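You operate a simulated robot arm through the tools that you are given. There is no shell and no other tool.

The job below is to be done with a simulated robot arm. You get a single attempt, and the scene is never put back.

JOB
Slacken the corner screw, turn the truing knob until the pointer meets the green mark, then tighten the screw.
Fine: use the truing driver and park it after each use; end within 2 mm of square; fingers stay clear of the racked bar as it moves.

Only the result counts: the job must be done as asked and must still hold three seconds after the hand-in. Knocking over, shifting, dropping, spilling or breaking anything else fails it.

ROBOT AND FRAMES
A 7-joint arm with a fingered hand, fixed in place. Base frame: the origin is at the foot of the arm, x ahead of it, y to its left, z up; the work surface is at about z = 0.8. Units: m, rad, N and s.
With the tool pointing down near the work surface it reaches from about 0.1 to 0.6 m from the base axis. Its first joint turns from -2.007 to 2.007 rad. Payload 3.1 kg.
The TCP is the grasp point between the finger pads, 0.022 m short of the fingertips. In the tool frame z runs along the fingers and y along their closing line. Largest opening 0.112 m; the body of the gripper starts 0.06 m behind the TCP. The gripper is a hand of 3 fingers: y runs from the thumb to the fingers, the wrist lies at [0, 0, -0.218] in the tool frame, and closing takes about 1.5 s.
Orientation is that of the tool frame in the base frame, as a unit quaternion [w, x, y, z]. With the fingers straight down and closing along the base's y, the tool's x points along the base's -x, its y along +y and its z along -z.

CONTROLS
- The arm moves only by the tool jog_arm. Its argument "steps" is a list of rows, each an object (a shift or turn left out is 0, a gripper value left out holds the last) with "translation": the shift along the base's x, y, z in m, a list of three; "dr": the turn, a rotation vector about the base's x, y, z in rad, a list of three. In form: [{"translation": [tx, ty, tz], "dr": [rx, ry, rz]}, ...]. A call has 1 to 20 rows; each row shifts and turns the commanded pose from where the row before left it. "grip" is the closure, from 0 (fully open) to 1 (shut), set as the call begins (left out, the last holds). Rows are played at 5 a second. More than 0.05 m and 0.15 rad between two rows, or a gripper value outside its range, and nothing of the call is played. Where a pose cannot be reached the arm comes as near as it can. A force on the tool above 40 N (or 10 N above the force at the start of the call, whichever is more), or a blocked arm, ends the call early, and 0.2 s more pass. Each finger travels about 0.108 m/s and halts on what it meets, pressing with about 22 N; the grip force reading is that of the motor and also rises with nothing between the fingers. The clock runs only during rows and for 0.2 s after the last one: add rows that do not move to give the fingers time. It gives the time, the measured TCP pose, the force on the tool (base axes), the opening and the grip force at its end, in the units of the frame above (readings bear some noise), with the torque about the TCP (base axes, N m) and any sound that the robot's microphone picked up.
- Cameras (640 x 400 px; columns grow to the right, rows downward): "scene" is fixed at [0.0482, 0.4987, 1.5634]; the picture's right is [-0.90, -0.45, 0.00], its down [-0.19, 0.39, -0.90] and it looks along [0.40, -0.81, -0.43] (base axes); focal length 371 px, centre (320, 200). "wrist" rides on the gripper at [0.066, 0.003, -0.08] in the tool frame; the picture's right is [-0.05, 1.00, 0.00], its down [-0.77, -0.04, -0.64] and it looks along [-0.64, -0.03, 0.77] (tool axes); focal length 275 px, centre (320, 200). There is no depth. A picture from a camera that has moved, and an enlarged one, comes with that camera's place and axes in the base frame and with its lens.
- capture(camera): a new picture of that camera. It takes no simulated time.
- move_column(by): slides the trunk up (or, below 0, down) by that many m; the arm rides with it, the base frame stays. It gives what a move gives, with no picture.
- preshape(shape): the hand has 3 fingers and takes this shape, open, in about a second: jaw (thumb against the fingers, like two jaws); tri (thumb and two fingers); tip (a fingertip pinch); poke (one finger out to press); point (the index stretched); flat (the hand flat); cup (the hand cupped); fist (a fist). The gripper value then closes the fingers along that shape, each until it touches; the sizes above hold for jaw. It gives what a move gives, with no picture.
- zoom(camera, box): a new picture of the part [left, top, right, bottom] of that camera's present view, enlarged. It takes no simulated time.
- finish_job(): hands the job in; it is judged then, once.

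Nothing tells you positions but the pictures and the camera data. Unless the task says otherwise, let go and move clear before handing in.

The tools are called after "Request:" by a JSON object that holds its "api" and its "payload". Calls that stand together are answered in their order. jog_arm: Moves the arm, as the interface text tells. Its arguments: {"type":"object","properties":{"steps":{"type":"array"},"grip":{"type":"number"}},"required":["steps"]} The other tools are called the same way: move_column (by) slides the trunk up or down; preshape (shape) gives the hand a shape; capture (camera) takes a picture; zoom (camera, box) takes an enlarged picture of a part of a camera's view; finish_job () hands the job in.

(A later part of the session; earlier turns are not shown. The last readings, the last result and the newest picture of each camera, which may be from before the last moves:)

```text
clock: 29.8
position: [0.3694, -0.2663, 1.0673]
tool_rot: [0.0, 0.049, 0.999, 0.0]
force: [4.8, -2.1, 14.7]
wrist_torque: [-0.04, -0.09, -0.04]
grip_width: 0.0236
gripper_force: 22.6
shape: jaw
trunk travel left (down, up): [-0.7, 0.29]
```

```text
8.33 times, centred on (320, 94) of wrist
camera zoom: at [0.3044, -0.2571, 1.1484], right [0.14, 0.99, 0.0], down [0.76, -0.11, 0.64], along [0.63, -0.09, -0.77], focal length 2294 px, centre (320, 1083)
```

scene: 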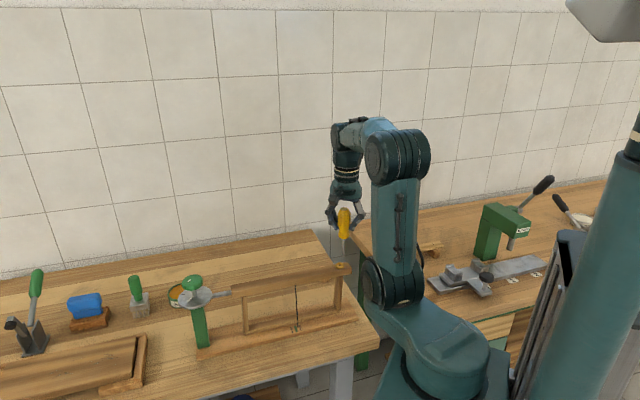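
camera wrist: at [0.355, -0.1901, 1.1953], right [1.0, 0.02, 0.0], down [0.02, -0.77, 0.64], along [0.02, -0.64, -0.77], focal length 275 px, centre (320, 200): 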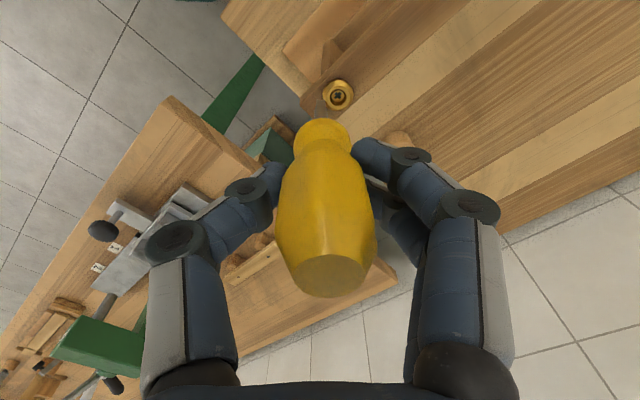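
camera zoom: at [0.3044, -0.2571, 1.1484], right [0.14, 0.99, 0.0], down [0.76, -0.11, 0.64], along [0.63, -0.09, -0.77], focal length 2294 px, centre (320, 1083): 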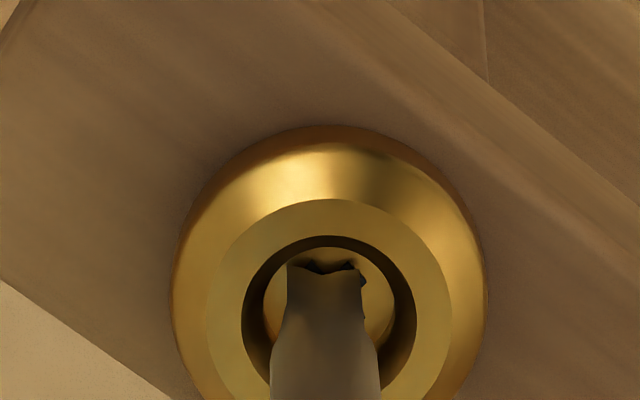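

The recess keeps the same orientation relative to the tip across 1.4 rad, so the screw is turning with the driver and rising slightly. I'll relieve the pressure a little and keep slackening.

Request:
{"api": "jog_arm", "payload": {"steps": [{"translation": [0, 0, 0.0005], "dr": [0, 0, 0.1]}, {"dr": [0, 0, 0.1]}, {"translation": [0, 0, 0.0003], "dr": [0, 0, 0.1]}, {"dr": [0, 0, 0.1]}, {"dr": [0, 0, 0.1]}, {"dr": [0, 0, 0.1]}, {"dr": [0, 0, 0.1]}, {"dr": [0, 0, 0.1]}]}}

Request:
{"api": "zoom", "payload": {"camera": "wrist", "box": [290, 70, 350, 118]}}

Request:
{"api": "capture", "payload": {"camera": "scene"}}

```text
clock: 31.6
position: [0.373, -0.2639, 1.067]
tool_rot: [-0.001, -0.345, 0.939, -0.001]
force: [12.3, 9.0, -0.4]
wrist_torque: [0.26, -0.16, -0.31]
grip_width: 0.0219
gripper_force: 22.6
shape: jaw
trunk travel left (down, up): [-0.7, 0.29]
```

```text
8.33 times, centred on (320, 94) of wrist
camera zoom: at [0.3213, -0.3046, 1.1487], right [-0.61, 0.79, 0.0], down [0.61, 0.47, 0.63], along [0.5, 0.39, -0.77], focal length 2294 px, centre (320, 1083)
```

zoom: 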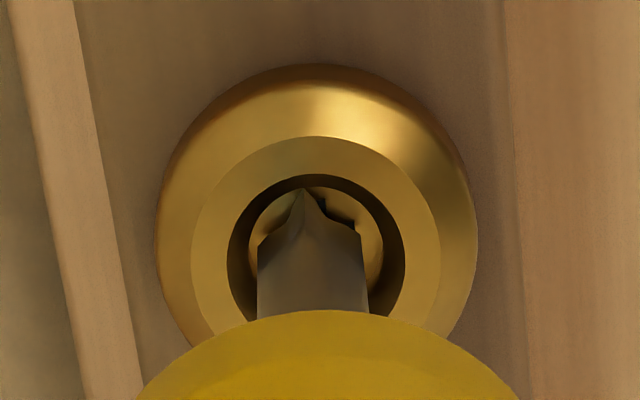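

```text
taken
```

scene: 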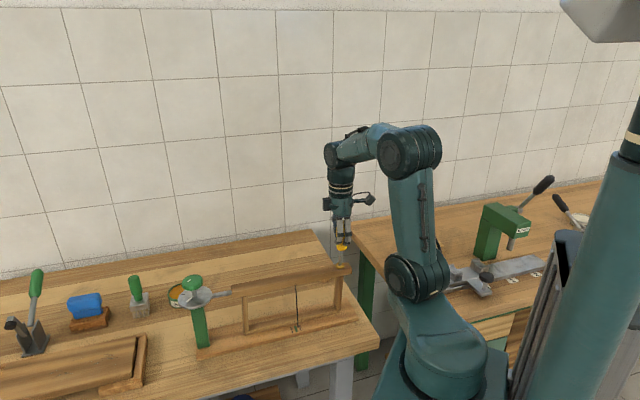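

There is now about 15 N of sideways force and the tip looks different, so something shifted. I'll stop and look closely before going on.

Request:
{"api": "zoom", "payload": {"camera": "scene", "box": [320, 225, 368, 275]}}

Request:
{"api": "zoom", "payload": {"camera": "scene", "box": [150, 220, 390, 370]}}

Request:
{"api": "zoom", "payload": {"camera": "scene", "box": [264, 300, 328, 340]}}

Request:
{"api": "capture", "payload": {"camera": "wrist"}}

```text
8.00 times, centred on (344, 250) of scene
camera zoom: at [0.0482, 0.4987, 1.5634], right [-0.9, -0.45, 0.0], down [-0.19, 0.39, -0.9], along [0.4, -0.81, -0.43], focal length 2967 px, centre (128, -200)
```

zoom: 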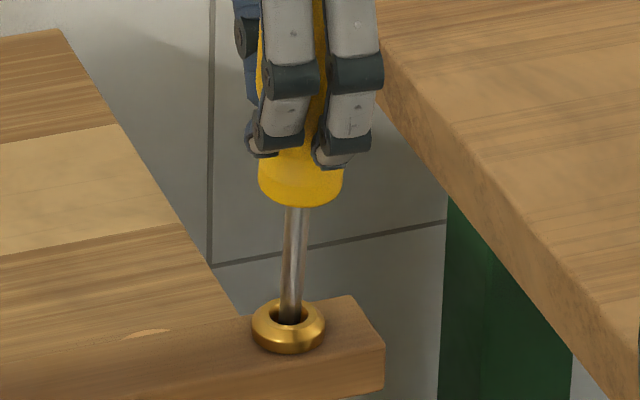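

```text
2.67 times, centred on (270, 295) of scene
camera zoom: at [0.0482, 0.4987, 1.5634], right [-0.9, -0.45, 0.0], down [-0.19, 0.39, -0.9], along [0.4, -0.81, -0.43], focal length 989 px, centre (453, -53)
```

zoom: 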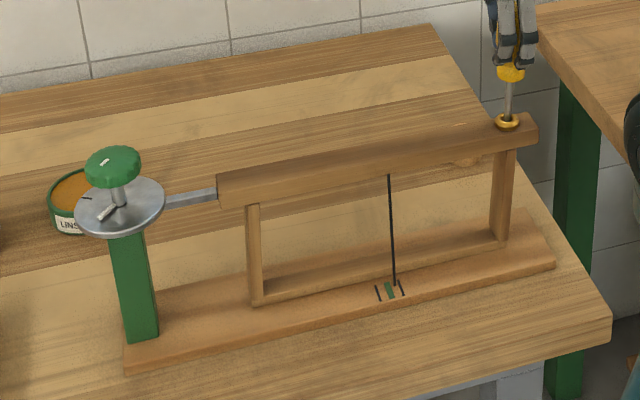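

```text
10.00 times, centred on (296, 320) of scene
camera zoom: at [0.0482, 0.4987, 1.5634], right [-0.9, -0.45, 0.0], down [-0.19, 0.39, -0.9], along [0.4, -0.81, -0.43], focal length 3709 px, centre (560, -1000)
```

zoom: 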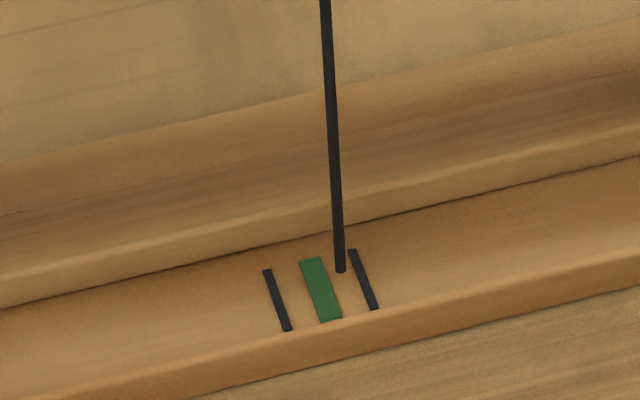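

```text
taken
camera wrist: at [0.3213, -0.3046, 1.1487], right [-0.61, 0.79, 0.0], down [0.61, 0.47, 0.63], along [0.5, 0.39, -0.77], focal length 275 px, centre (320, 200)
```

wrist: 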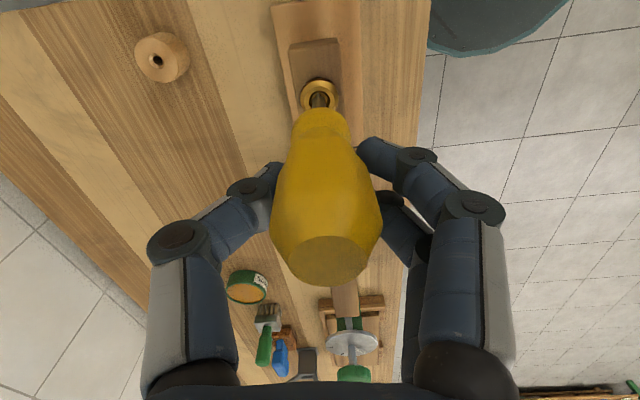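

The driver slipped about one facet in the grip and leans slightly, while the tip is still seated; the screw likely reached its slack end. I'll ease off the side load and the twist before withdrawing.

Request:
{"api": "jog_arm", "payload": {"steps": [{"translation": [0.0015, 0.001, 0]}, {"translation": [0.0015, 0.001, 0]}, {}, {}]}}

Request:
{"api": "zoom", "payload": {"camera": "wrist", "box": [270, 60, 370, 140]}}

Request:
{"api": "zoom", "payload": {"camera": "scene", "box": [320, 225, 368, 275]}}

Request:
{"api": "zoom", "payload": {"camera": "scene", "box": [264, 300, 328, 340]}}

```text
clock: 32.6
position: [0.375, -0.2635, 1.0676]
tool_rot: [-0.001, -0.342, 0.94, 0.0]
force: [4.6, 6.7, -1.0]
wrist_torque: [0.15, 0.0, -0.24]
grip_width: 0.0215
gripper_force: 21.9
shape: jaw
trunk travel left (down, up): [-0.7, 0.29]
```

```text
5.00 times, centred on (320, 100) of wrist
camera zoom: at [0.3226, -0.3041, 1.1488], right [-0.61, 0.79, 0.0], down [0.61, 0.47, 0.63], along [0.5, 0.39, -0.77], focal length 1376 px, centre (320, 700)
```

zoom: 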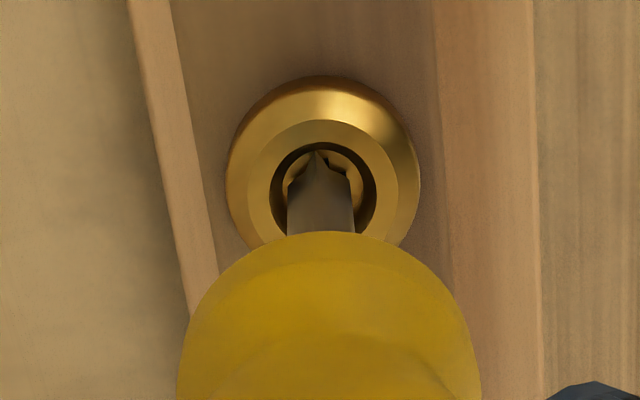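

```text
8.00 times, centred on (344, 250) of scene
camera zoom: at [0.0482, 0.4987, 1.5634], right [-0.9, -0.45, 0.0], down [-0.19, 0.39, -0.9], along [0.4, -0.81, -0.43], focal length 2967 px, centre (128, -200)
```

zoom: 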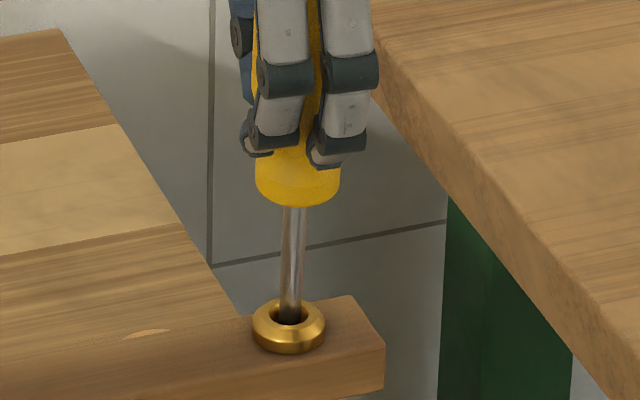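

```text
10.00 times, centred on (296, 320) of scene
camera zoom: at [0.0482, 0.4987, 1.5634], right [-0.9, -0.45, 0.0], down [-0.19, 0.39, -0.9], along [0.4, -0.81, -0.43], focal length 3709 px, centre (560, -1000)
```

zoom: 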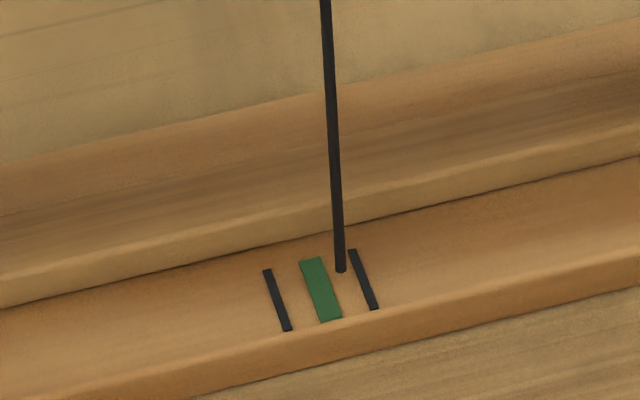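

The driver stalled at what seems like a hard stop after roughly 80–90° of screw rotation. I'll unload the remaining side force, lift out, and check the cross's new orientation to see how far the screw turned.

Request:
{"api": "jog_arm", "payload": {"steps": [{"translation": [0.001, 0.0015, 0], "dr": [0, 0, -0.05]}, {}, {"translation": [0, 0, 0.004]}, {"translation": [0, 0, 0.006]}, {"translation": [0, 0, 0.01]}, {"translation": [0, 0, 0.015]}, {}, {}]}}

Request:
{"api": "capture", "payload": {"camera": "wrist"}}

Request:
{"api": "zoom", "payload": {"camera": "wrist", "box": [270, 60, 370, 140]}}

Request:
{"api": "zoom", "payload": {"camera": "scene", "box": [310, 205, 378, 275]}}

Request:
{"api": "zoom", "payload": {"camera": "scene", "box": [264, 300, 328, 340]}}

```text
clock: 34.4
position: [0.3743, -0.2622, 1.1043]
tool_rot: [0.0, -0.32, 0.948, 0.0]
force: [0.4, -0.1, -1.6]
wrist_torque: [0.01, 0.01, 0.03]
grip_width: 0.0215
gripper_force: 22.4
shape: jaw
trunk travel left (down, up): [-0.7, 0.29]
```

```text
taken
camera wrist: at [0.3201, -0.3008, 1.185], right [-0.57, 0.82, 0.0], down [0.64, 0.44, 0.64], along [0.52, 0.36, -0.77], focal length 275 px, centre (320, 200)
```

wrist: 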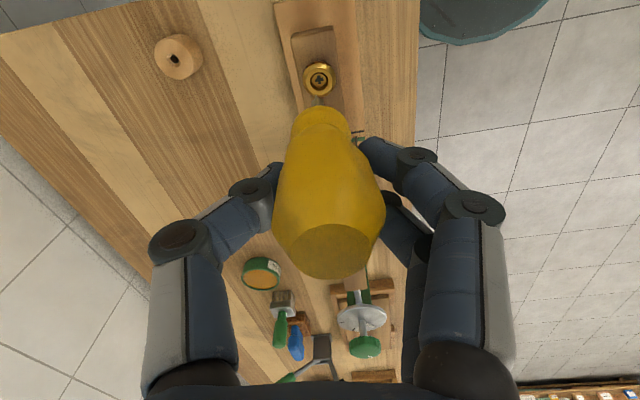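

```text
5.00 times, centred on (320, 100) of wrist
camera zoom: at [0.3201, -0.3008, 1.185], right [-0.57, 0.82, 0.0], down [0.64, 0.44, 0.64], along [0.52, 0.36, -0.77], focal length 1376 px, centre (320, 700)
```

zoom: 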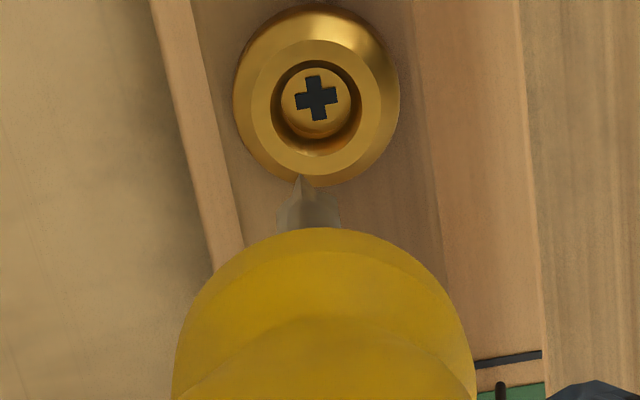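

```text
5.71 times, centred on (344, 240) of scene
camera zoom: at [0.0482, 0.4987, 1.5634], right [-0.9, -0.45, 0.0], down [-0.19, 0.39, -0.9], along [0.4, -0.81, -0.43], focal length 2119 px, centre (183, -29)
```

zoom: 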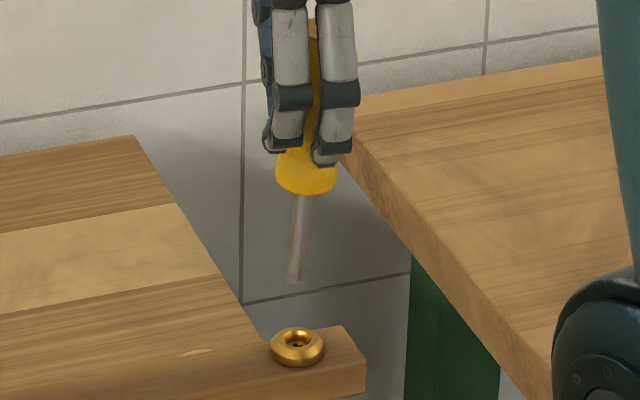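

```text
10.00 times, centred on (296, 320) of scene
camera zoom: at [0.0482, 0.4987, 1.5634], right [-0.9, -0.45, 0.0], down [-0.19, 0.39, -0.9], along [0.4, -0.81, -0.43], focal length 3709 px, centre (560, -1000)
```

zoom: 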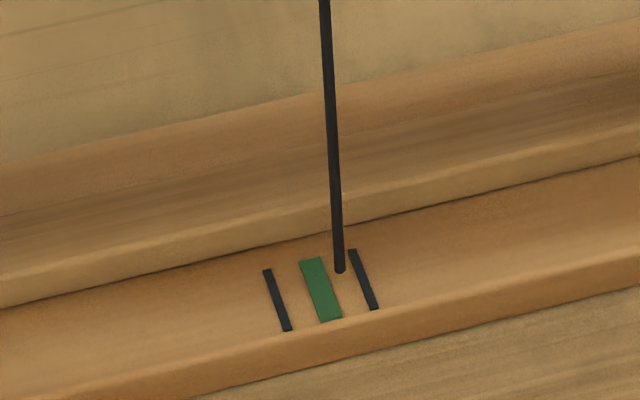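

The driver now sits offset and a few degrees tilted in the hand, and the cross has turned about 90°, so the screw looks slack. Next I must park the driver: I'll raise it, swing back toward the holder and turn the wrist back to the pickup yaw.

Request:
{"api": "jog_arm", "payload": {"steps": [{"translation": [0, 0, 0.012], "dr": [0, 0, -0.15]}, {"translation": [0.01, -0.0125, 0], "dr": [0, 0, -0.15]}, {"translation": [0.01, -0.0125, 0], "dr": [0, 0, -0.15]}, {"translation": [0.01, -0.0125, 0], "dr": [0, 0, -0.15]}, {"translation": [0.01, -0.0125, 0], "dr": [0, 0, -0.15]}, {"translation": [0.01, -0.0125, -0.01], "dr": [0, 0, -0.15]}, {"translation": [0.01, -0.0125, -0.01], "dr": [0, 0, -0.15]}, {"translation": [0.01, -0.0125, -0.015], "dr": [0, 0, -0.15]}, {"translation": [0.01, -0.0125, -0.015], "dr": [0, 0, -0.15]}, {"translation": [0.01, -0.0125, -0.01], "dr": [0, 0, -0.15]}, {"dr": [0, 0, -0.15]}, {"dr": [0, 0, -0.15]}, {"dr": [0, 0, -0.15]}, {"dr": [0, 0, -0.15]}, {}, {}]}}

Request:
{"api": "capture", "payload": {"camera": "wrist"}}

Request:
{"api": "zoom", "payload": {"camera": "wrist", "box": [270, 40, 390, 136]}}

Request:
{"api": "zoom", "payload": {"camera": "scene", "box": [280, 190, 376, 270]}}

```text
clock: 37.8
position: [0.4645, -0.3743, 1.0549]
tool_rot: [0.0, 0.662, 0.749, 0.0]
force: [0.4, 0.3, -1.5]
wrist_torque: [0.02, -0.01, -0.03]
grip_width: 0.0212
gripper_force: 22.3
shape: jaw
trunk travel left (down, up): [-0.7, 0.29]
```

```text
taken
camera wrist: at [0.4596, -0.3098, 1.136], right [1.0, 0.07, 0.0], down [0.06, -0.77, 0.64], along [0.05, -0.63, -0.77], focal length 275 px, centre (320, 200)
```

wrist: 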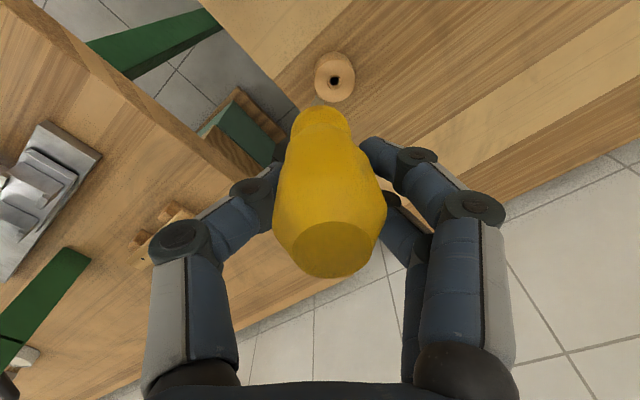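

```text
4.17 times, centred on (330, 88) of wrist
camera zoom: at [0.4596, -0.3098, 1.136], right [1.0, 0.07, 0.0], down [0.06, -0.77, 0.64], along [0.05, -0.63, -0.77], focal length 1147 px, centre (278, 667)
```

zoom: 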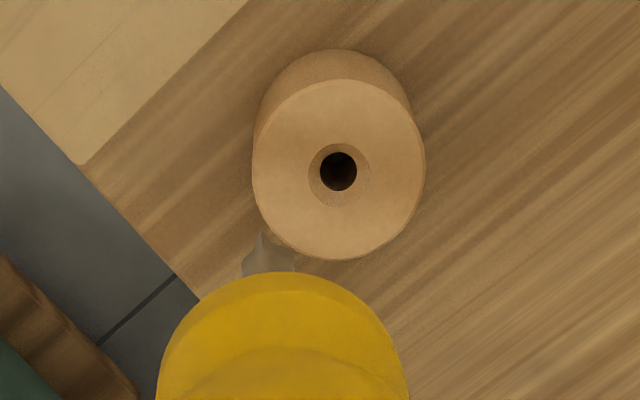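

```text
5.00 times, centred on (328, 230) of scene
camera zoom: at [0.0482, 0.4987, 1.5634], right [-0.9, -0.45, 0.0], down [-0.19, 0.39, -0.9], along [0.4, -0.81, -0.43], focal length 1854 px, centre (280, 50)
```

zoom: 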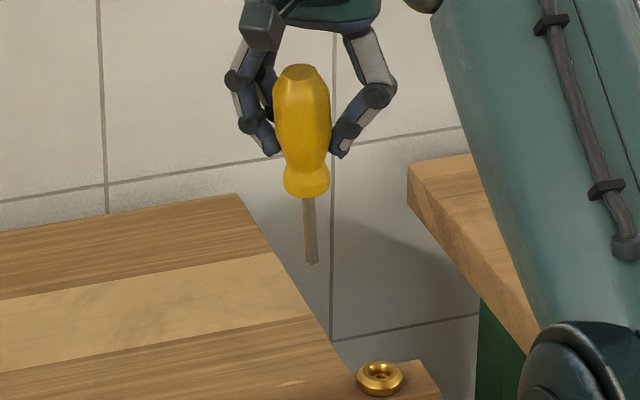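

The holder has a ~10 mm hole with a countersink. The driver leans about 3° in the hand, so I'll tilt the hand to make it vertical and measure again.

Request:
{"api": "jog_arm", "payload": {"steps": [{"dr": [0.045, -0.037, 0]}, {}, {}]}}

Request:
{"api": "zoom", "payload": {"camera": "wrist", "box": [260, 40, 410, 160]}}

Request:
{"api": "zoom", "payload": {"camera": "wrist", "box": [260, 180, 410, 300]}}

Request:
{"api": "zoom", "payload": {"camera": "scene", "box": [300, 190, 372, 250]}}

```text
clock: 38.6
position: [0.4632, -0.3767, 1.0551]
tool_rot: [-0.001, 0.662, 0.749, 0.03]
force: [0.5, -0.4, -0.8]
wrist_torque: [-0.03, 0.01, -0.04]
grip_width: 0.021
gripper_force: 22.1
shape: jaw
trunk travel left (down, up): [-0.7, 0.29]
```

```text
3.33 times, centred on (335, 100) of wrist
camera zoom: at [0.4561, -0.3139, 1.1388], right [1.0, 0.07, 0.04], down [0.04, -0.8, 0.6], along [0.08, -0.6, -0.8], focal length 918 px, centre (270, 533)
```

zoom: 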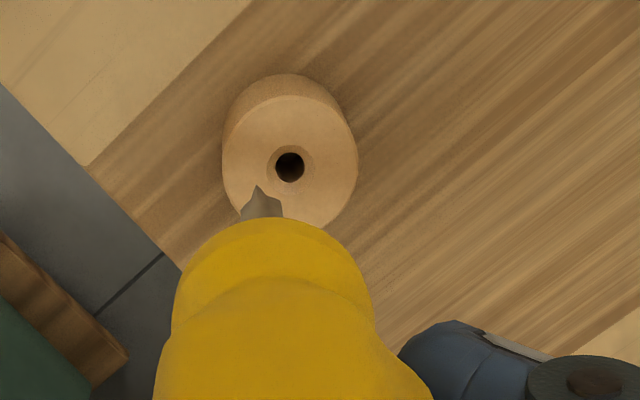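

```text
3.33 times, centred on (335, 240) of wrist
camera zoom: at [0.4561, -0.3139, 1.1388], right [1.0, 0.07, 0.04], down [0.04, -0.8, 0.6], along [0.08, -0.6, -0.8], focal length 918 px, centre (270, 67)
```

zoom: 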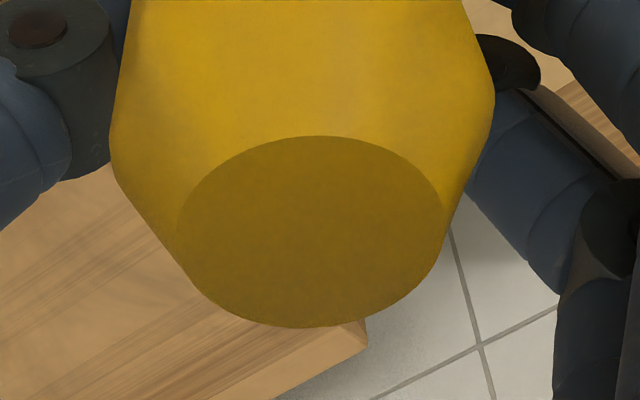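

```text
6.67 times, centred on (336, 220) of scene
camera zoom: at [0.0482, 0.4987, 1.5634], right [-0.9, -0.45, 0.0], down [-0.19, 0.39, -0.9], along [0.4, -0.81, -0.43], focal length 2472 px, centre (213, 67)
```

zoom: 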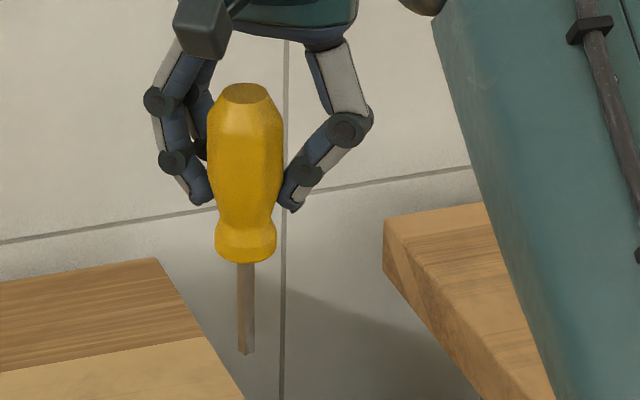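

The driver is now close to vertical with its tip at about (0.465, -0.370, 0.955); the hole is at about (0.481, -0.396). I'll move the tip over the hole and lower to about 3 cm above the holder, then recheck.

Request:
{"api": "jog_arm", "payload": {"steps": [{"dr": [0.015, 0, 0]}, {"translation": [0.008, -0.014, 0]}, {"translation": [0.008, -0.014, 0]}, {"translation": [0, 0, -0.025]}, {"translation": [0, 0, -0.025]}, {"translation": [0, 0, -0.025]}, {}, {}, {}]}}

Request:
{"api": "zoom", "payload": {"camera": "wrist", "box": [260, 40, 410, 160]}}

Request:
{"api": "zoom", "payload": {"camera": "scene", "box": [288, 210, 372, 280]}}

```text
clock: 40.6
position: [0.4752, -0.3987, 0.9785]
tool_rot: [-0.006, 0.662, 0.749, 0.035]
force: [0.2, -0.1, -0.4]
wrist_torque: [-0.03, 0.02, 0.0]
grip_width: 0.0213
gripper_force: 21.8
shape: jaw
out of reach, approached as far as the arm can: row 3
trunk travel left (down, up): [-0.7, 0.29]
```

```text
3.33 times, centred on (335, 100) of wrist
camera zoom: at [0.467, -0.3373, 1.0636], right [1.0, 0.07, 0.04], down [0.04, -0.81, 0.59], along [0.08, -0.59, -0.81], focal length 918 px, centre (270, 533)
```

zoom: 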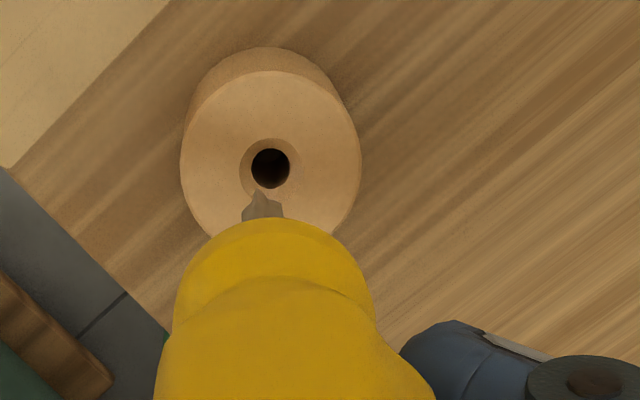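

```text
5.71 times, centred on (330, 245) of scene
camera zoom: at [0.0482, 0.4987, 1.5634], right [-0.9, -0.45, 0.0], down [-0.19, 0.39, -0.9], along [0.4, -0.81, -0.43], focal length 2119 px, centre (263, -57)
```

zoom: 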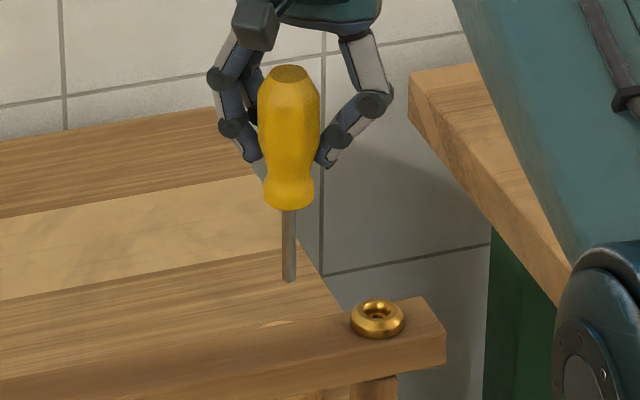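

The tip is within about 6 mm of the hole axis. I'll correct by (+4, −5) mm and lower 2 cm, then check again.

Request:
{"api": "jog_arm", "payload": {"steps": [{"translation": [0.002, -0.0025, 0]}, {"translation": [0.002, -0.0025, 0]}, {"translation": [0, 0, -0.01]}, {"translation": [0, 0, -0.01]}, {}, {}]}}

Request:
{"api": "zoom", "payload": {"camera": "wrist", "box": [260, 40, 410, 160]}}

Request:
{"api": "zoom", "payload": {"camera": "scene", "box": [288, 210, 372, 280]}}

```text
clock: 42.0
position: [0.4778, -0.4023, 0.9595]
tool_rot: [-0.006, 0.662, 0.749, 0.034]
force: [0.3, 1.1, -1.1]
wrist_torque: [0.03, -0.04, -0.03]
grip_width: 0.0208
gripper_force: 22.3
shape: jaw
trunk travel left (down, up): [-0.7, 0.29]
```

```text
3.33 times, centred on (335, 100) of wrist
camera zoom: at [0.4705, -0.3422, 1.0441], right [1.0, 0.07, 0.04], down [0.04, -0.81, 0.59], along [0.08, -0.59, -0.81], focal length 918 px, centre (270, 533)
```

zoom: 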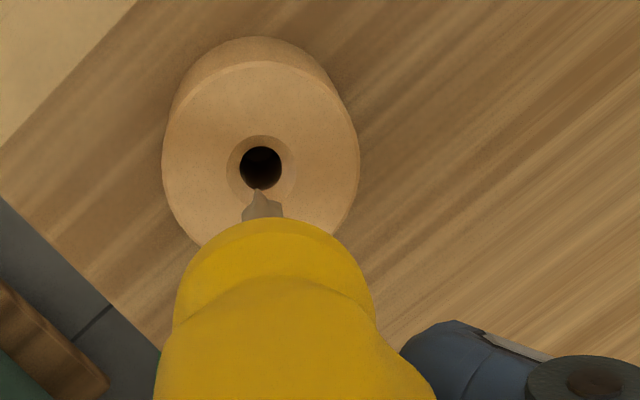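

```text
5.71 times, centred on (330, 245) of scene
camera zoom: at [0.0482, 0.4987, 1.5634], right [-0.9, -0.45, 0.0], down [-0.19, 0.39, -0.9], along [0.4, -0.81, -0.43], focal length 2119 px, centre (263, -57)
```

zoom: 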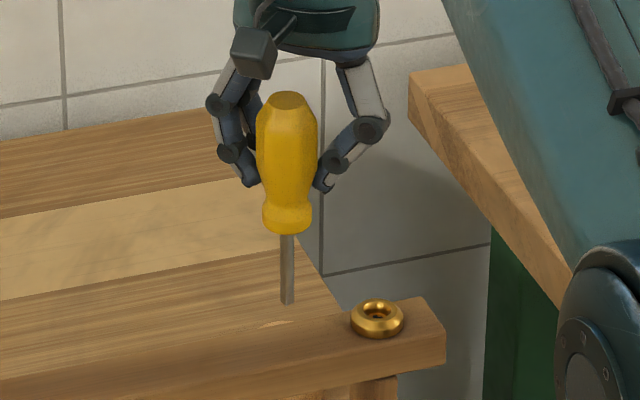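

Tip and hole axis now agree to within about a millimetre. I'll lower in small steps into the countersink, watching forces.

Request:
{"api": "jog_arm", "payload": {"steps": [{"translation": [0, 0, -0.007]}, {"translation": [0, 0, -0.007]}, {"translation": [0, 0, -0.005]}, {}, {}]}}

Request:
{"api": "zoom", "payload": {"camera": "wrist", "box": [260, 40, 410, 160]}}

Request:
{"api": "zoom", "payload": {"camera": "scene", "box": [288, 210, 372, 280]}}

```text
clock: 43.2
position: [0.4777, -0.4032, 0.9406]
tool_rot: [-0.007, 0.661, 0.749, 0.035]
force: [0.1, 0.5, 0.3]
wrist_torque: [0.0, 0.02, 0.02]
grip_width: 0.0211
gripper_force: 21.7
shape: jaw
trunk travel left (down, up): [-0.7, 0.29]
```

```text
3.33 times, centred on (335, 100) of wrist
camera zoom: at [0.471, -0.3423, 1.0252], right [1.0, 0.07, 0.04], down [0.04, -0.81, 0.59], along [0.08, -0.59, -0.81], focal length 918 px, centre (270, 533)
```

zoom: 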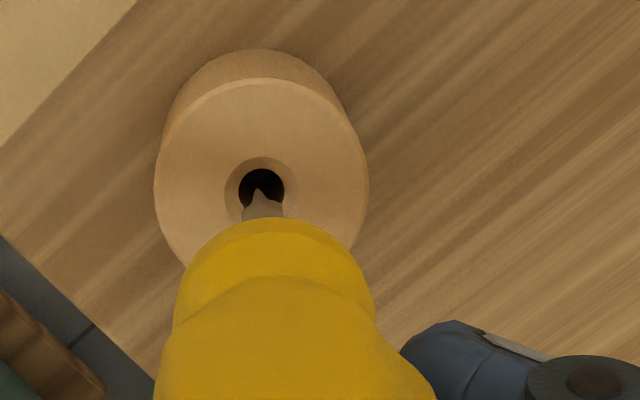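

```text
5.71 times, centred on (330, 245) of scene
camera zoom: at [0.0482, 0.4987, 1.5634], right [-0.9, -0.45, 0.0], down [-0.19, 0.39, -0.9], along [0.4, -0.81, -0.43], focal length 2119 px, centre (263, -57)
```

zoom: 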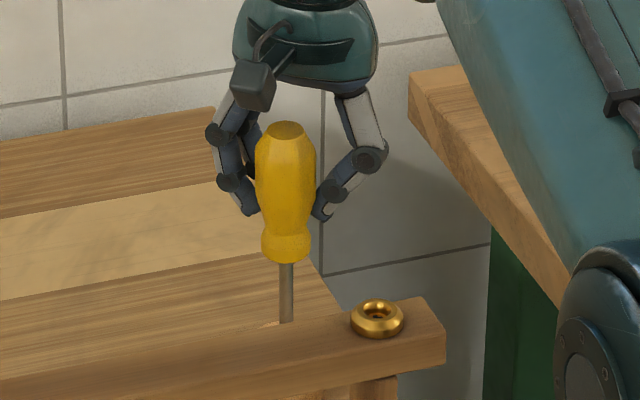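

The tip is at the mouth of the hole and centred. I'll lower it the remaining ~35 mm in small steps.

Request:
{"api": "jog_arm", "payload": {"steps": [{"translation": [0, 0, -0.004]}, {"translation": [0, 0, -0.004]}, {"translation": [0, 0, -0.004]}, {"translation": [0, 0, -0.004]}, {}, {}]}}

Request:
{"api": "zoom", "payload": {"camera": "wrist", "box": [260, 40, 410, 160]}}

Request:
{"api": "zoom", "payload": {"camera": "scene", "box": [288, 210, 372, 280]}}

```text
clock: 44.6
position: [0.4798, -0.4034, 0.9237]
tool_rot: [-0.007, 0.662, 0.749, 0.034]
force: [-0.8, 0.0, -2.0]
wrist_torque: [-0.01, -0.04, 0.02]
grip_width: 0.0209
gripper_force: 22.2
shape: jaw
trunk travel left (down, up): [-0.7, 0.29]
```

```text
3.33 times, centred on (335, 100) of wrist
camera zoom: at [0.471, -0.3425, 1.0087], right [1.0, 0.07, 0.04], down [0.04, -0.81, 0.59], along [0.08, -0.59, -0.81], focal length 918 px, centre (270, 533)
```

zoom: 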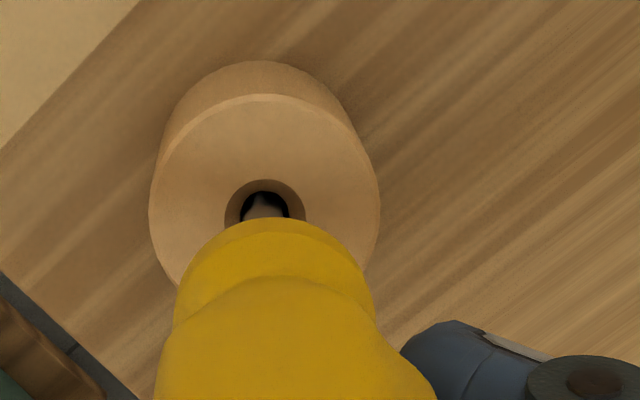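

```text
5.71 times, centred on (330, 245) of scene
camera zoom: at [0.0482, 0.4987, 1.5634], right [-0.9, -0.45, 0.0], down [-0.19, 0.39, -0.9], along [0.4, -0.81, -0.43], focal length 2119 px, centre (263, -57)
```

zoom: 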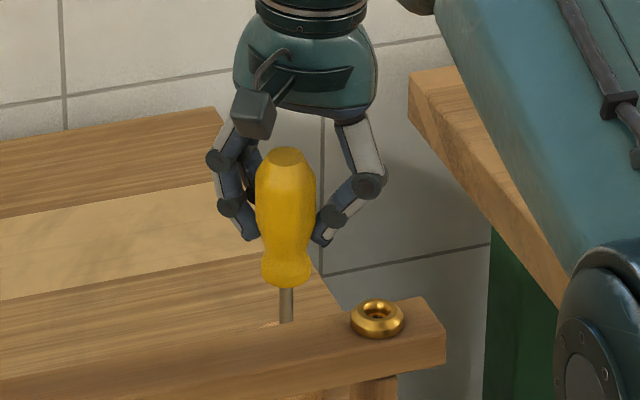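

The tip has entered the hole with no significant force. I'll continue down to the seat.

Request:
{"api": "jog_arm", "payload": {"steps": [{"translation": [0, 0, -0.004]}, {"translation": [0, 0, -0.004]}, {"translation": [0, 0, -0.004]}, {"translation": [0, 0, -0.003]}, {"translation": [0, 0, -0.002]}, {}, {}]}}

Request:
{"api": "zoom", "payload": {"camera": "wrist", "box": [260, 40, 410, 160]}}

Request:
{"api": "zoom", "payload": {"camera": "scene", "box": [288, 210, 372, 280]}}

```text
clock: 46.2
position: [0.4799, -0.4025, 0.907]
tool_rot: [-0.007, 0.662, 0.748, 0.036]
force: [-1.0, 0.5, -1.4]
wrist_torque: [0.01, -0.03, -0.07]
grip_width: 0.0207
gripper_force: 22.3
shape: jaw
trunk travel left (down, up): [-0.7, 0.29]
```

```text
3.33 times, centred on (335, 100) of wrist
camera zoom: at [0.4715, -0.3417, 0.9922], right [1.0, 0.07, 0.04], down [0.04, -0.81, 0.59], along [0.08, -0.59, -0.81], focal length 918 px, centre (270, 533)
```

zoom: 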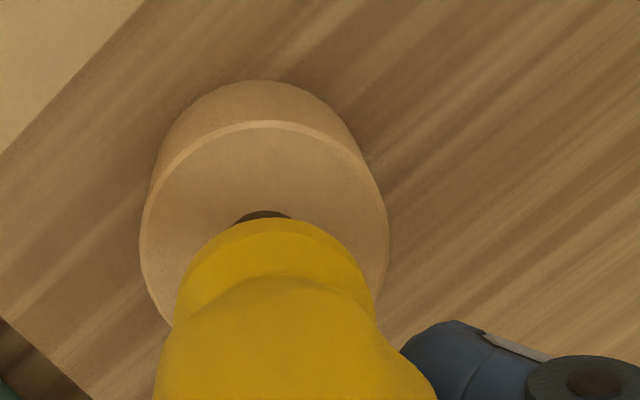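

```text
5.71 times, centred on (330, 245) of scene
camera zoom: at [0.0482, 0.4987, 1.5634], right [-0.9, -0.45, 0.0], down [-0.19, 0.39, -0.9], along [0.4, -0.81, -0.43], focal length 2119 px, centre (263, -57)
```

zoom: 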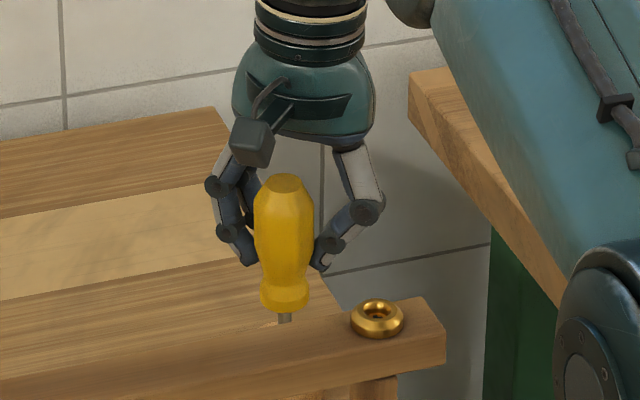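

The handle is now at its original parked height (same image rows as at the start). I'll lower a hair more to seat it, then open the fingers.

Request:
{"api": "jog_arm", "payload": {"steps": [{"translation": [0, 0, -0.001]}, {"translation": [0, 0, -0.001]}, {}, {}]}}

```text
clock: 47.2
position: [0.4778, -0.4019, 0.9057]
tool_rot: [-0.007, 0.662, 0.749, 0.035]
force: [-0.6, -0.7, -0.7]
wrist_torque: [-0.01, 0.02, 0.01]
grip_width: 0.0208
gripper_force: 21.9
shape: jaw
trunk travel left (down, up): [-0.7, 0.29]
```

Still no contact force, so one more millimetre and then I'll open partially.

Request:
{"api": "jog_arm", "payload": {"steps": [{"translation": [0, 0, -0.001]}, {}, {}]}}

Request:
{"api": "jog_arm", "payload": {"steps": [{}, {}, {}, {}, {}, {}, {}, {}], "grip": 0}}

Request:
{"api": "capture", "payload": {"camera": "wrist"}}

Request:
{"api": "zoom", "payload": {"camera": "scene", "box": [288, 210, 372, 280]}}

```text
clock: 48.0
position: [0.4794, -0.4021, 0.9051]
tool_rot: [-0.007, 0.662, 0.748, 0.035]
force: [0.5, 0.8, -0.6]
wrist_torque: [0.01, 0.01, 0.0]
grip_width: 0.0212
gripper_force: 21.8
shape: jaw
trunk travel left (down, up): [-0.7, 0.29]
```

```text
clock: 49.8
position: [0.4801, -0.4026, 0.905]
tool_rot: [-0.007, 0.662, 0.748, 0.035]
force: [0.2, 0.3, 0.2]
wrist_torque: [0.01, 0.0, 0.01]
grip_width: 0.1121
gripper_force: 0.1
shape: jaw
trunk travel left (down, up): [-0.7, 0.29]
```

```text
taken
camera wrist: at [0.4716, -0.3419, 0.9894], right [1.0, 0.07, 0.04], down [0.04, -0.81, 0.59], along [0.08, -0.59, -0.81], focal length 275 px, centre (320, 200)
```

wrist: 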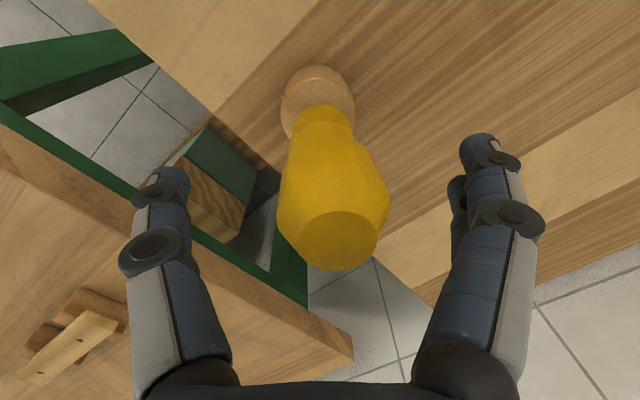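

```text
5.71 times, centred on (330, 245) of scene
camera zoom: at [0.0482, 0.4987, 1.5634], right [-0.9, -0.45, 0.0], down [-0.19, 0.39, -0.9], along [0.4, -0.81, -0.43], focal length 2119 px, centre (263, -57)
```

zoom: 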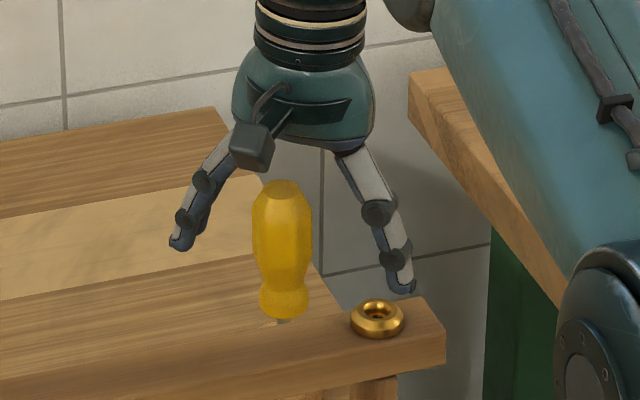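

The driver stands upright in its holder again. I'll raise straight up clear of it, undo the tilt, and look at it once more.

Request:
{"api": "jog_arm", "payload": {"steps": [{"translation": [0, 0, 0.02]}, {"translation": [0, 0, 0.03]}, {"translation": [0, 0, 0.04]}, {"translation": [0, 0, 0.04]}, {"translation": [-0.02, 0.02, 0.03], "dr": [-0.06, 0.037, 0]}, {"translation": [-0.03, 0.03, 0.03]}, {"translation": [-0.03, 0.03, 0.02]}, {}, {}]}}

Request:
{"api": "capture", "payload": {"camera": "wrist"}}

Request:
{"api": "zoom", "payload": {"camera": "scene", "box": [280, 230, 376, 290]}}

Request:
{"api": "zoom", "payload": {"camera": "scene", "box": [264, 300, 328, 340]}}

```text
refused: row 6 steps farther than a row can; nothing moved
```

```text
taken
camera wrist: at [0.4716, -0.3419, 0.9894], right [1.0, 0.07, 0.04], down [0.04, -0.81, 0.59], along [0.08, -0.59, -0.81], focal length 275 px, centre (320, 200)
```

wrist: 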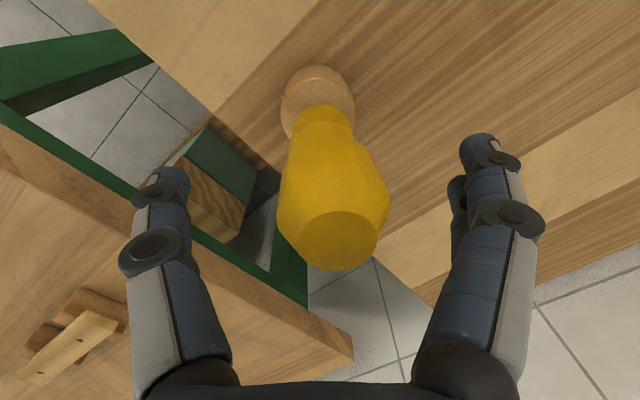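

```text
6.67 times, centred on (328, 260) of scene
camera zoom: at [0.0482, 0.4987, 1.5634], right [-0.9, -0.45, 0.0], down [-0.19, 0.39, -0.9], along [0.4, -0.81, -0.43], focal length 2472 px, centre (267, -200)
```

zoom: 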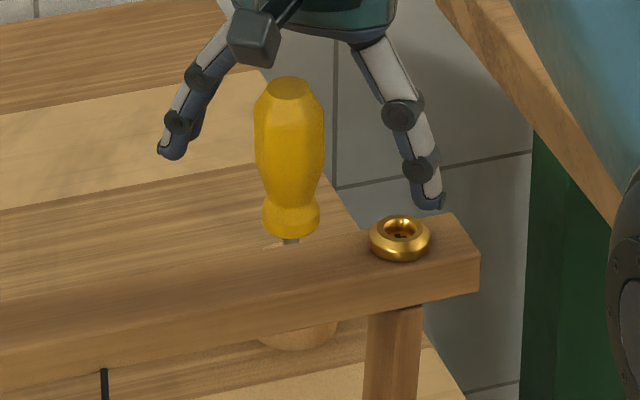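

```text
10.00 times, centred on (296, 320) of scene
camera zoom: at [0.0482, 0.4987, 1.5634], right [-0.9, -0.45, 0.0], down [-0.19, 0.39, -0.9], along [0.4, -0.81, -0.43], focal length 3709 px, centre (560, -1000)
```

zoom: 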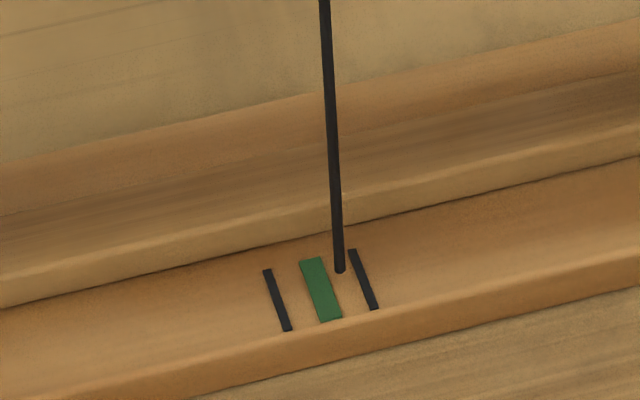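

The move was refused because one row was too long; nothing moved. I'll retreat again with shorter rows.

Request:
{"api": "jog_arm", "payload": {"steps": [{"translation": [0, 0, 0.02]}, {"translation": [0, 0, 0.03]}, {"translation": [0, 0, 0.04]}, {"translation": [0, 0, 0.04]}, {"translation": [-0.02, 0.02, 0.02], "dr": [-0.06, 0.037, 0]}, {"translation": [-0.025, 0.025, 0.02]}, {"translation": [-0.025, 0.025, 0.02]}, {"translation": [-0.025, 0.025, 0.02]}, {}, {}]}}

Request:
{"api": "capture", "payload": {"camera": "wrist"}}

Request:
{"api": "capture", "payload": {"camera": "scene"}}

```text
clock: 52.0
position: [0.3835, -0.3101, 1.1141]
tool_rot: [0.0, 0.663, 0.749, 0.0]
force: [-0.6, -0.1, 1.2]
wrist_torque: [0.0, -0.03, 0.01]
grip_width: 0.1119
gripper_force: 0.0
shape: jaw
trunk travel left (down, up): [-0.7, 0.29]
```

```text
taken
camera wrist: at [0.3794, -0.2436, 1.1956], right [1.0, 0.08, 0.0], down [0.06, -0.77, 0.64], along [0.05, -0.63, -0.77], focal length 275 px, centre (320, 200)
```

wrist: 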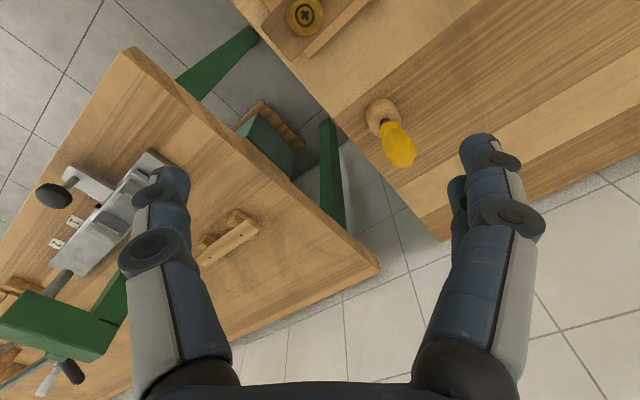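

```text
taken
```

scene: 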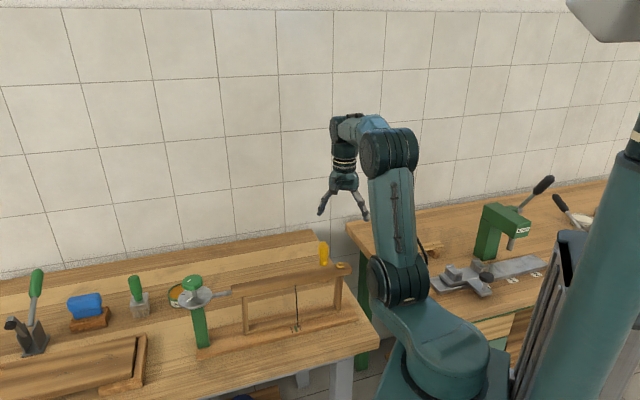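

The driver is parked and the hand is clear. Now I'll move toward the truing knob, turning the wrist back to yaw 0, and stop short of it to look with the wrist camera.

Request:
{"api": "jog_arm", "payload": {"steps": [{"translation": [0, 0, 0.035], "dr": [0, 0, 0.145]}, {"translation": [0.012, 0.031, 0], "dr": [0, 0, 0.145]}, {"translation": [0.015, 0.031, 0], "dr": [0, 0, 0.145]}, {"translation": [0.015, 0.031, 0], "dr": [0, 0, 0.145]}, {"translation": [0.015, 0.031, 0], "dr": [0, 0, 0.145]}, {"translation": [0.015, 0.031, 0], "dr": [0, 0, 0.145]}, {"translation": [0.015, 0.031, 0], "dr": [0, 0, 0.145]}, {"translation": [0.015, 0.031, 0], "dr": [0, 0, 0.145]}, {"translation": [0.015, 0.031, 0], "dr": [0, 0, 0.145]}, {"translation": [0.015, 0.031, 0], "dr": [0, 0, 0.142]}, {"translation": [0.015, 0.031, 0]}, {}, {}]}}

Request:
{"api": "capture", "payload": {"camera": "wrist"}}

Request:
{"api": "capture", "payload": {"camera": "scene"}}

```text
clock: 54.8
position: [0.5309, 0.0037, 1.1486]
tool_rot: [0.0, 0.0, 1.0, 0.0]
force: [0.7, 0.7, -0.8]
wrist_torque: [-0.03, 0.01, 0.0]
grip_width: 0.1118
gripper_force: 0.2
shape: jaw
trunk travel left (down, up): [-0.7, 0.29]
```

```text
taken
camera wrist: at [0.4649, 0.0065, 1.2292], right [0.05, 1.0, 0.0], down [0.77, -0.04, 0.64], along [0.64, -0.03, -0.77], focal length 275 px, centre (320, 200)
```

wrist: 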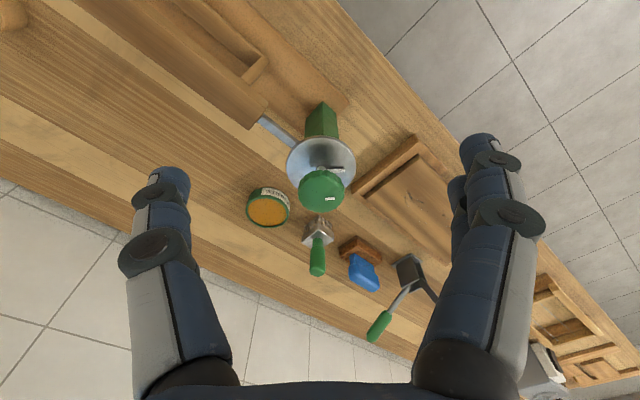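

```text
taken
```

scene: 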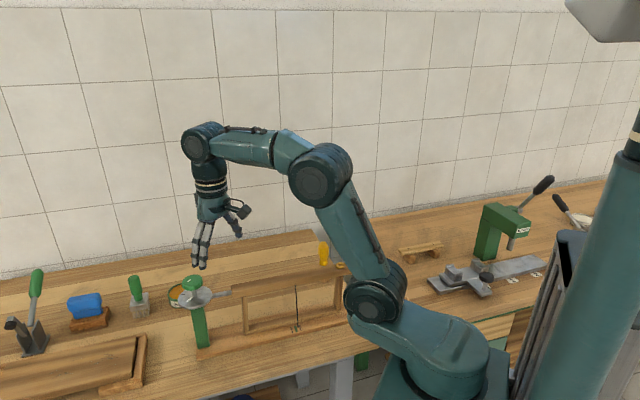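

The knob is nearly centred in the wrist view. I'll enlarge it to fix its centre and height.

Request:
{"api": "zoom", "payload": {"camera": "wrist", "box": [256, 110, 384, 230]}}

Request:
{"api": "zoom", "payload": {"camera": "scene", "box": [160, 265, 240, 315]}}

```text
3.33 times, centred on (320, 170) of wrist
camera zoom: at [0.4649, 0.0065, 1.2292], right [0.05, 1.0, 0.0], down [0.77, -0.04, 0.64], along [0.64, -0.03, -0.77], focal length 918 px, centre (320, 300)
```

zoom: 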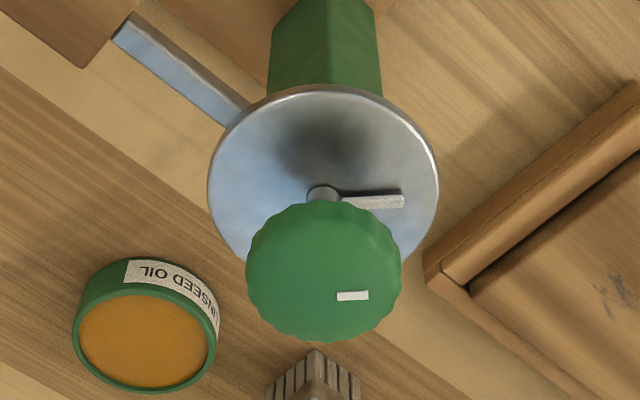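

```text
8.00 times, centred on (200, 290) of scene
camera zoom: at [0.0482, 0.4987, 1.5634], right [-0.9, -0.45, 0.0], down [-0.19, 0.39, -0.9], along [0.4, -0.81, -0.43], focal length 2967 px, centre (1280, -520)
```

zoom: 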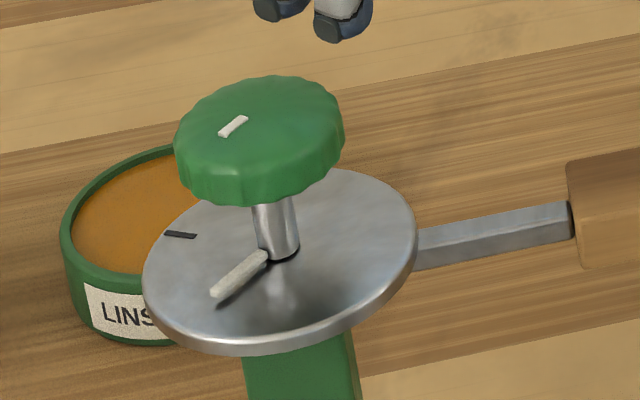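

The knob's centre is at about (0.632, 0.0) with its top at z ≈ 1.013, 46 mm wide, and the dial disc about 42 mm below the top. I'll raise the column slightly for better reach, then come over the knob with open fingers.

Request:
{"api": "move_column", "payload": {"by": 0.06}}

Request:
{"api": "jog_arm", "payload": {"steps": [{"translation": [0.025, -0.001, -0.02]}, {"translation": [0.025, -0.001, -0.02]}, {"translation": [0.025, -0.001, -0.02]}, {"translation": [0.026, 0, -0.02]}, {"translation": [0, 0, -0.03]}, {}, {}]}}

Request:
{"api": "capture", "payload": {"camera": "wrist"}}

Request:
{"api": "zoom", "payload": {"camera": "scene", "box": [140, 190, 284, 310]}}

```text
clock: 55.8
position: [0.5308, 0.0033, 1.2082]
tool_rot: [0.0, 0.001, 1.0, -0.001]
force: [0.9, 0.7, 0.6]
wrist_torque: [0.0, 0.01, 0.0]
grip_width: 0.1121
gripper_force: 0.0
shape: jaw
trunk travel left (down, up): [-0.76, 0.23]
```

```text
clock: 57.4
position: [0.6329, -0.0004, 1.097]
tool_rot: [-0.001, 0.001, 1.0, -0.001]
force: [-0.7, -1.2, -0.3]
wrist_torque: [0.0, -0.04, -0.02]
grip_width: 0.1118
gripper_force: 0.0
shape: jaw
trunk travel left (down, up): [-0.76, 0.23]
```

```text
taken
camera wrist: at [0.5661, 0.0029, 1.1774], right [0.05, 1.0, 0.0], down [0.77, -0.04, 0.64], along [0.64, -0.03, -0.77], focal length 275 px, centre (320, 200)
```

wrist: 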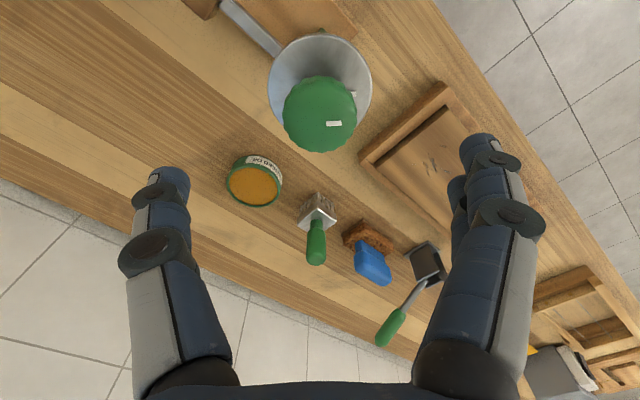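

```text
3.33 times, centred on (212, 250) of scene
camera zoom: at [0.0482, 0.4987, 1.5634], right [-0.9, -0.45, 0.0], down [-0.19, 0.39, -0.9], along [0.4, -0.81, -0.43], focal length 1236 px, centre (680, 33)
```

zoom: 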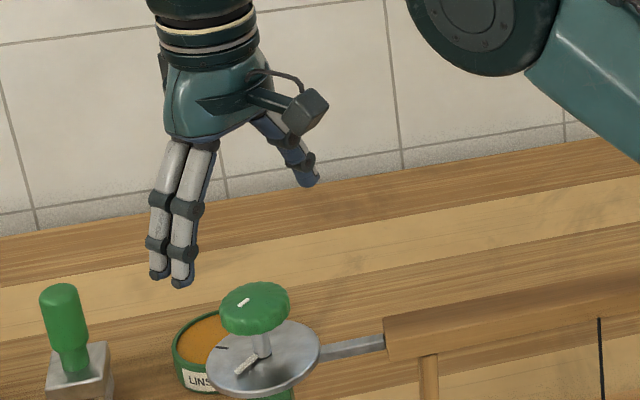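

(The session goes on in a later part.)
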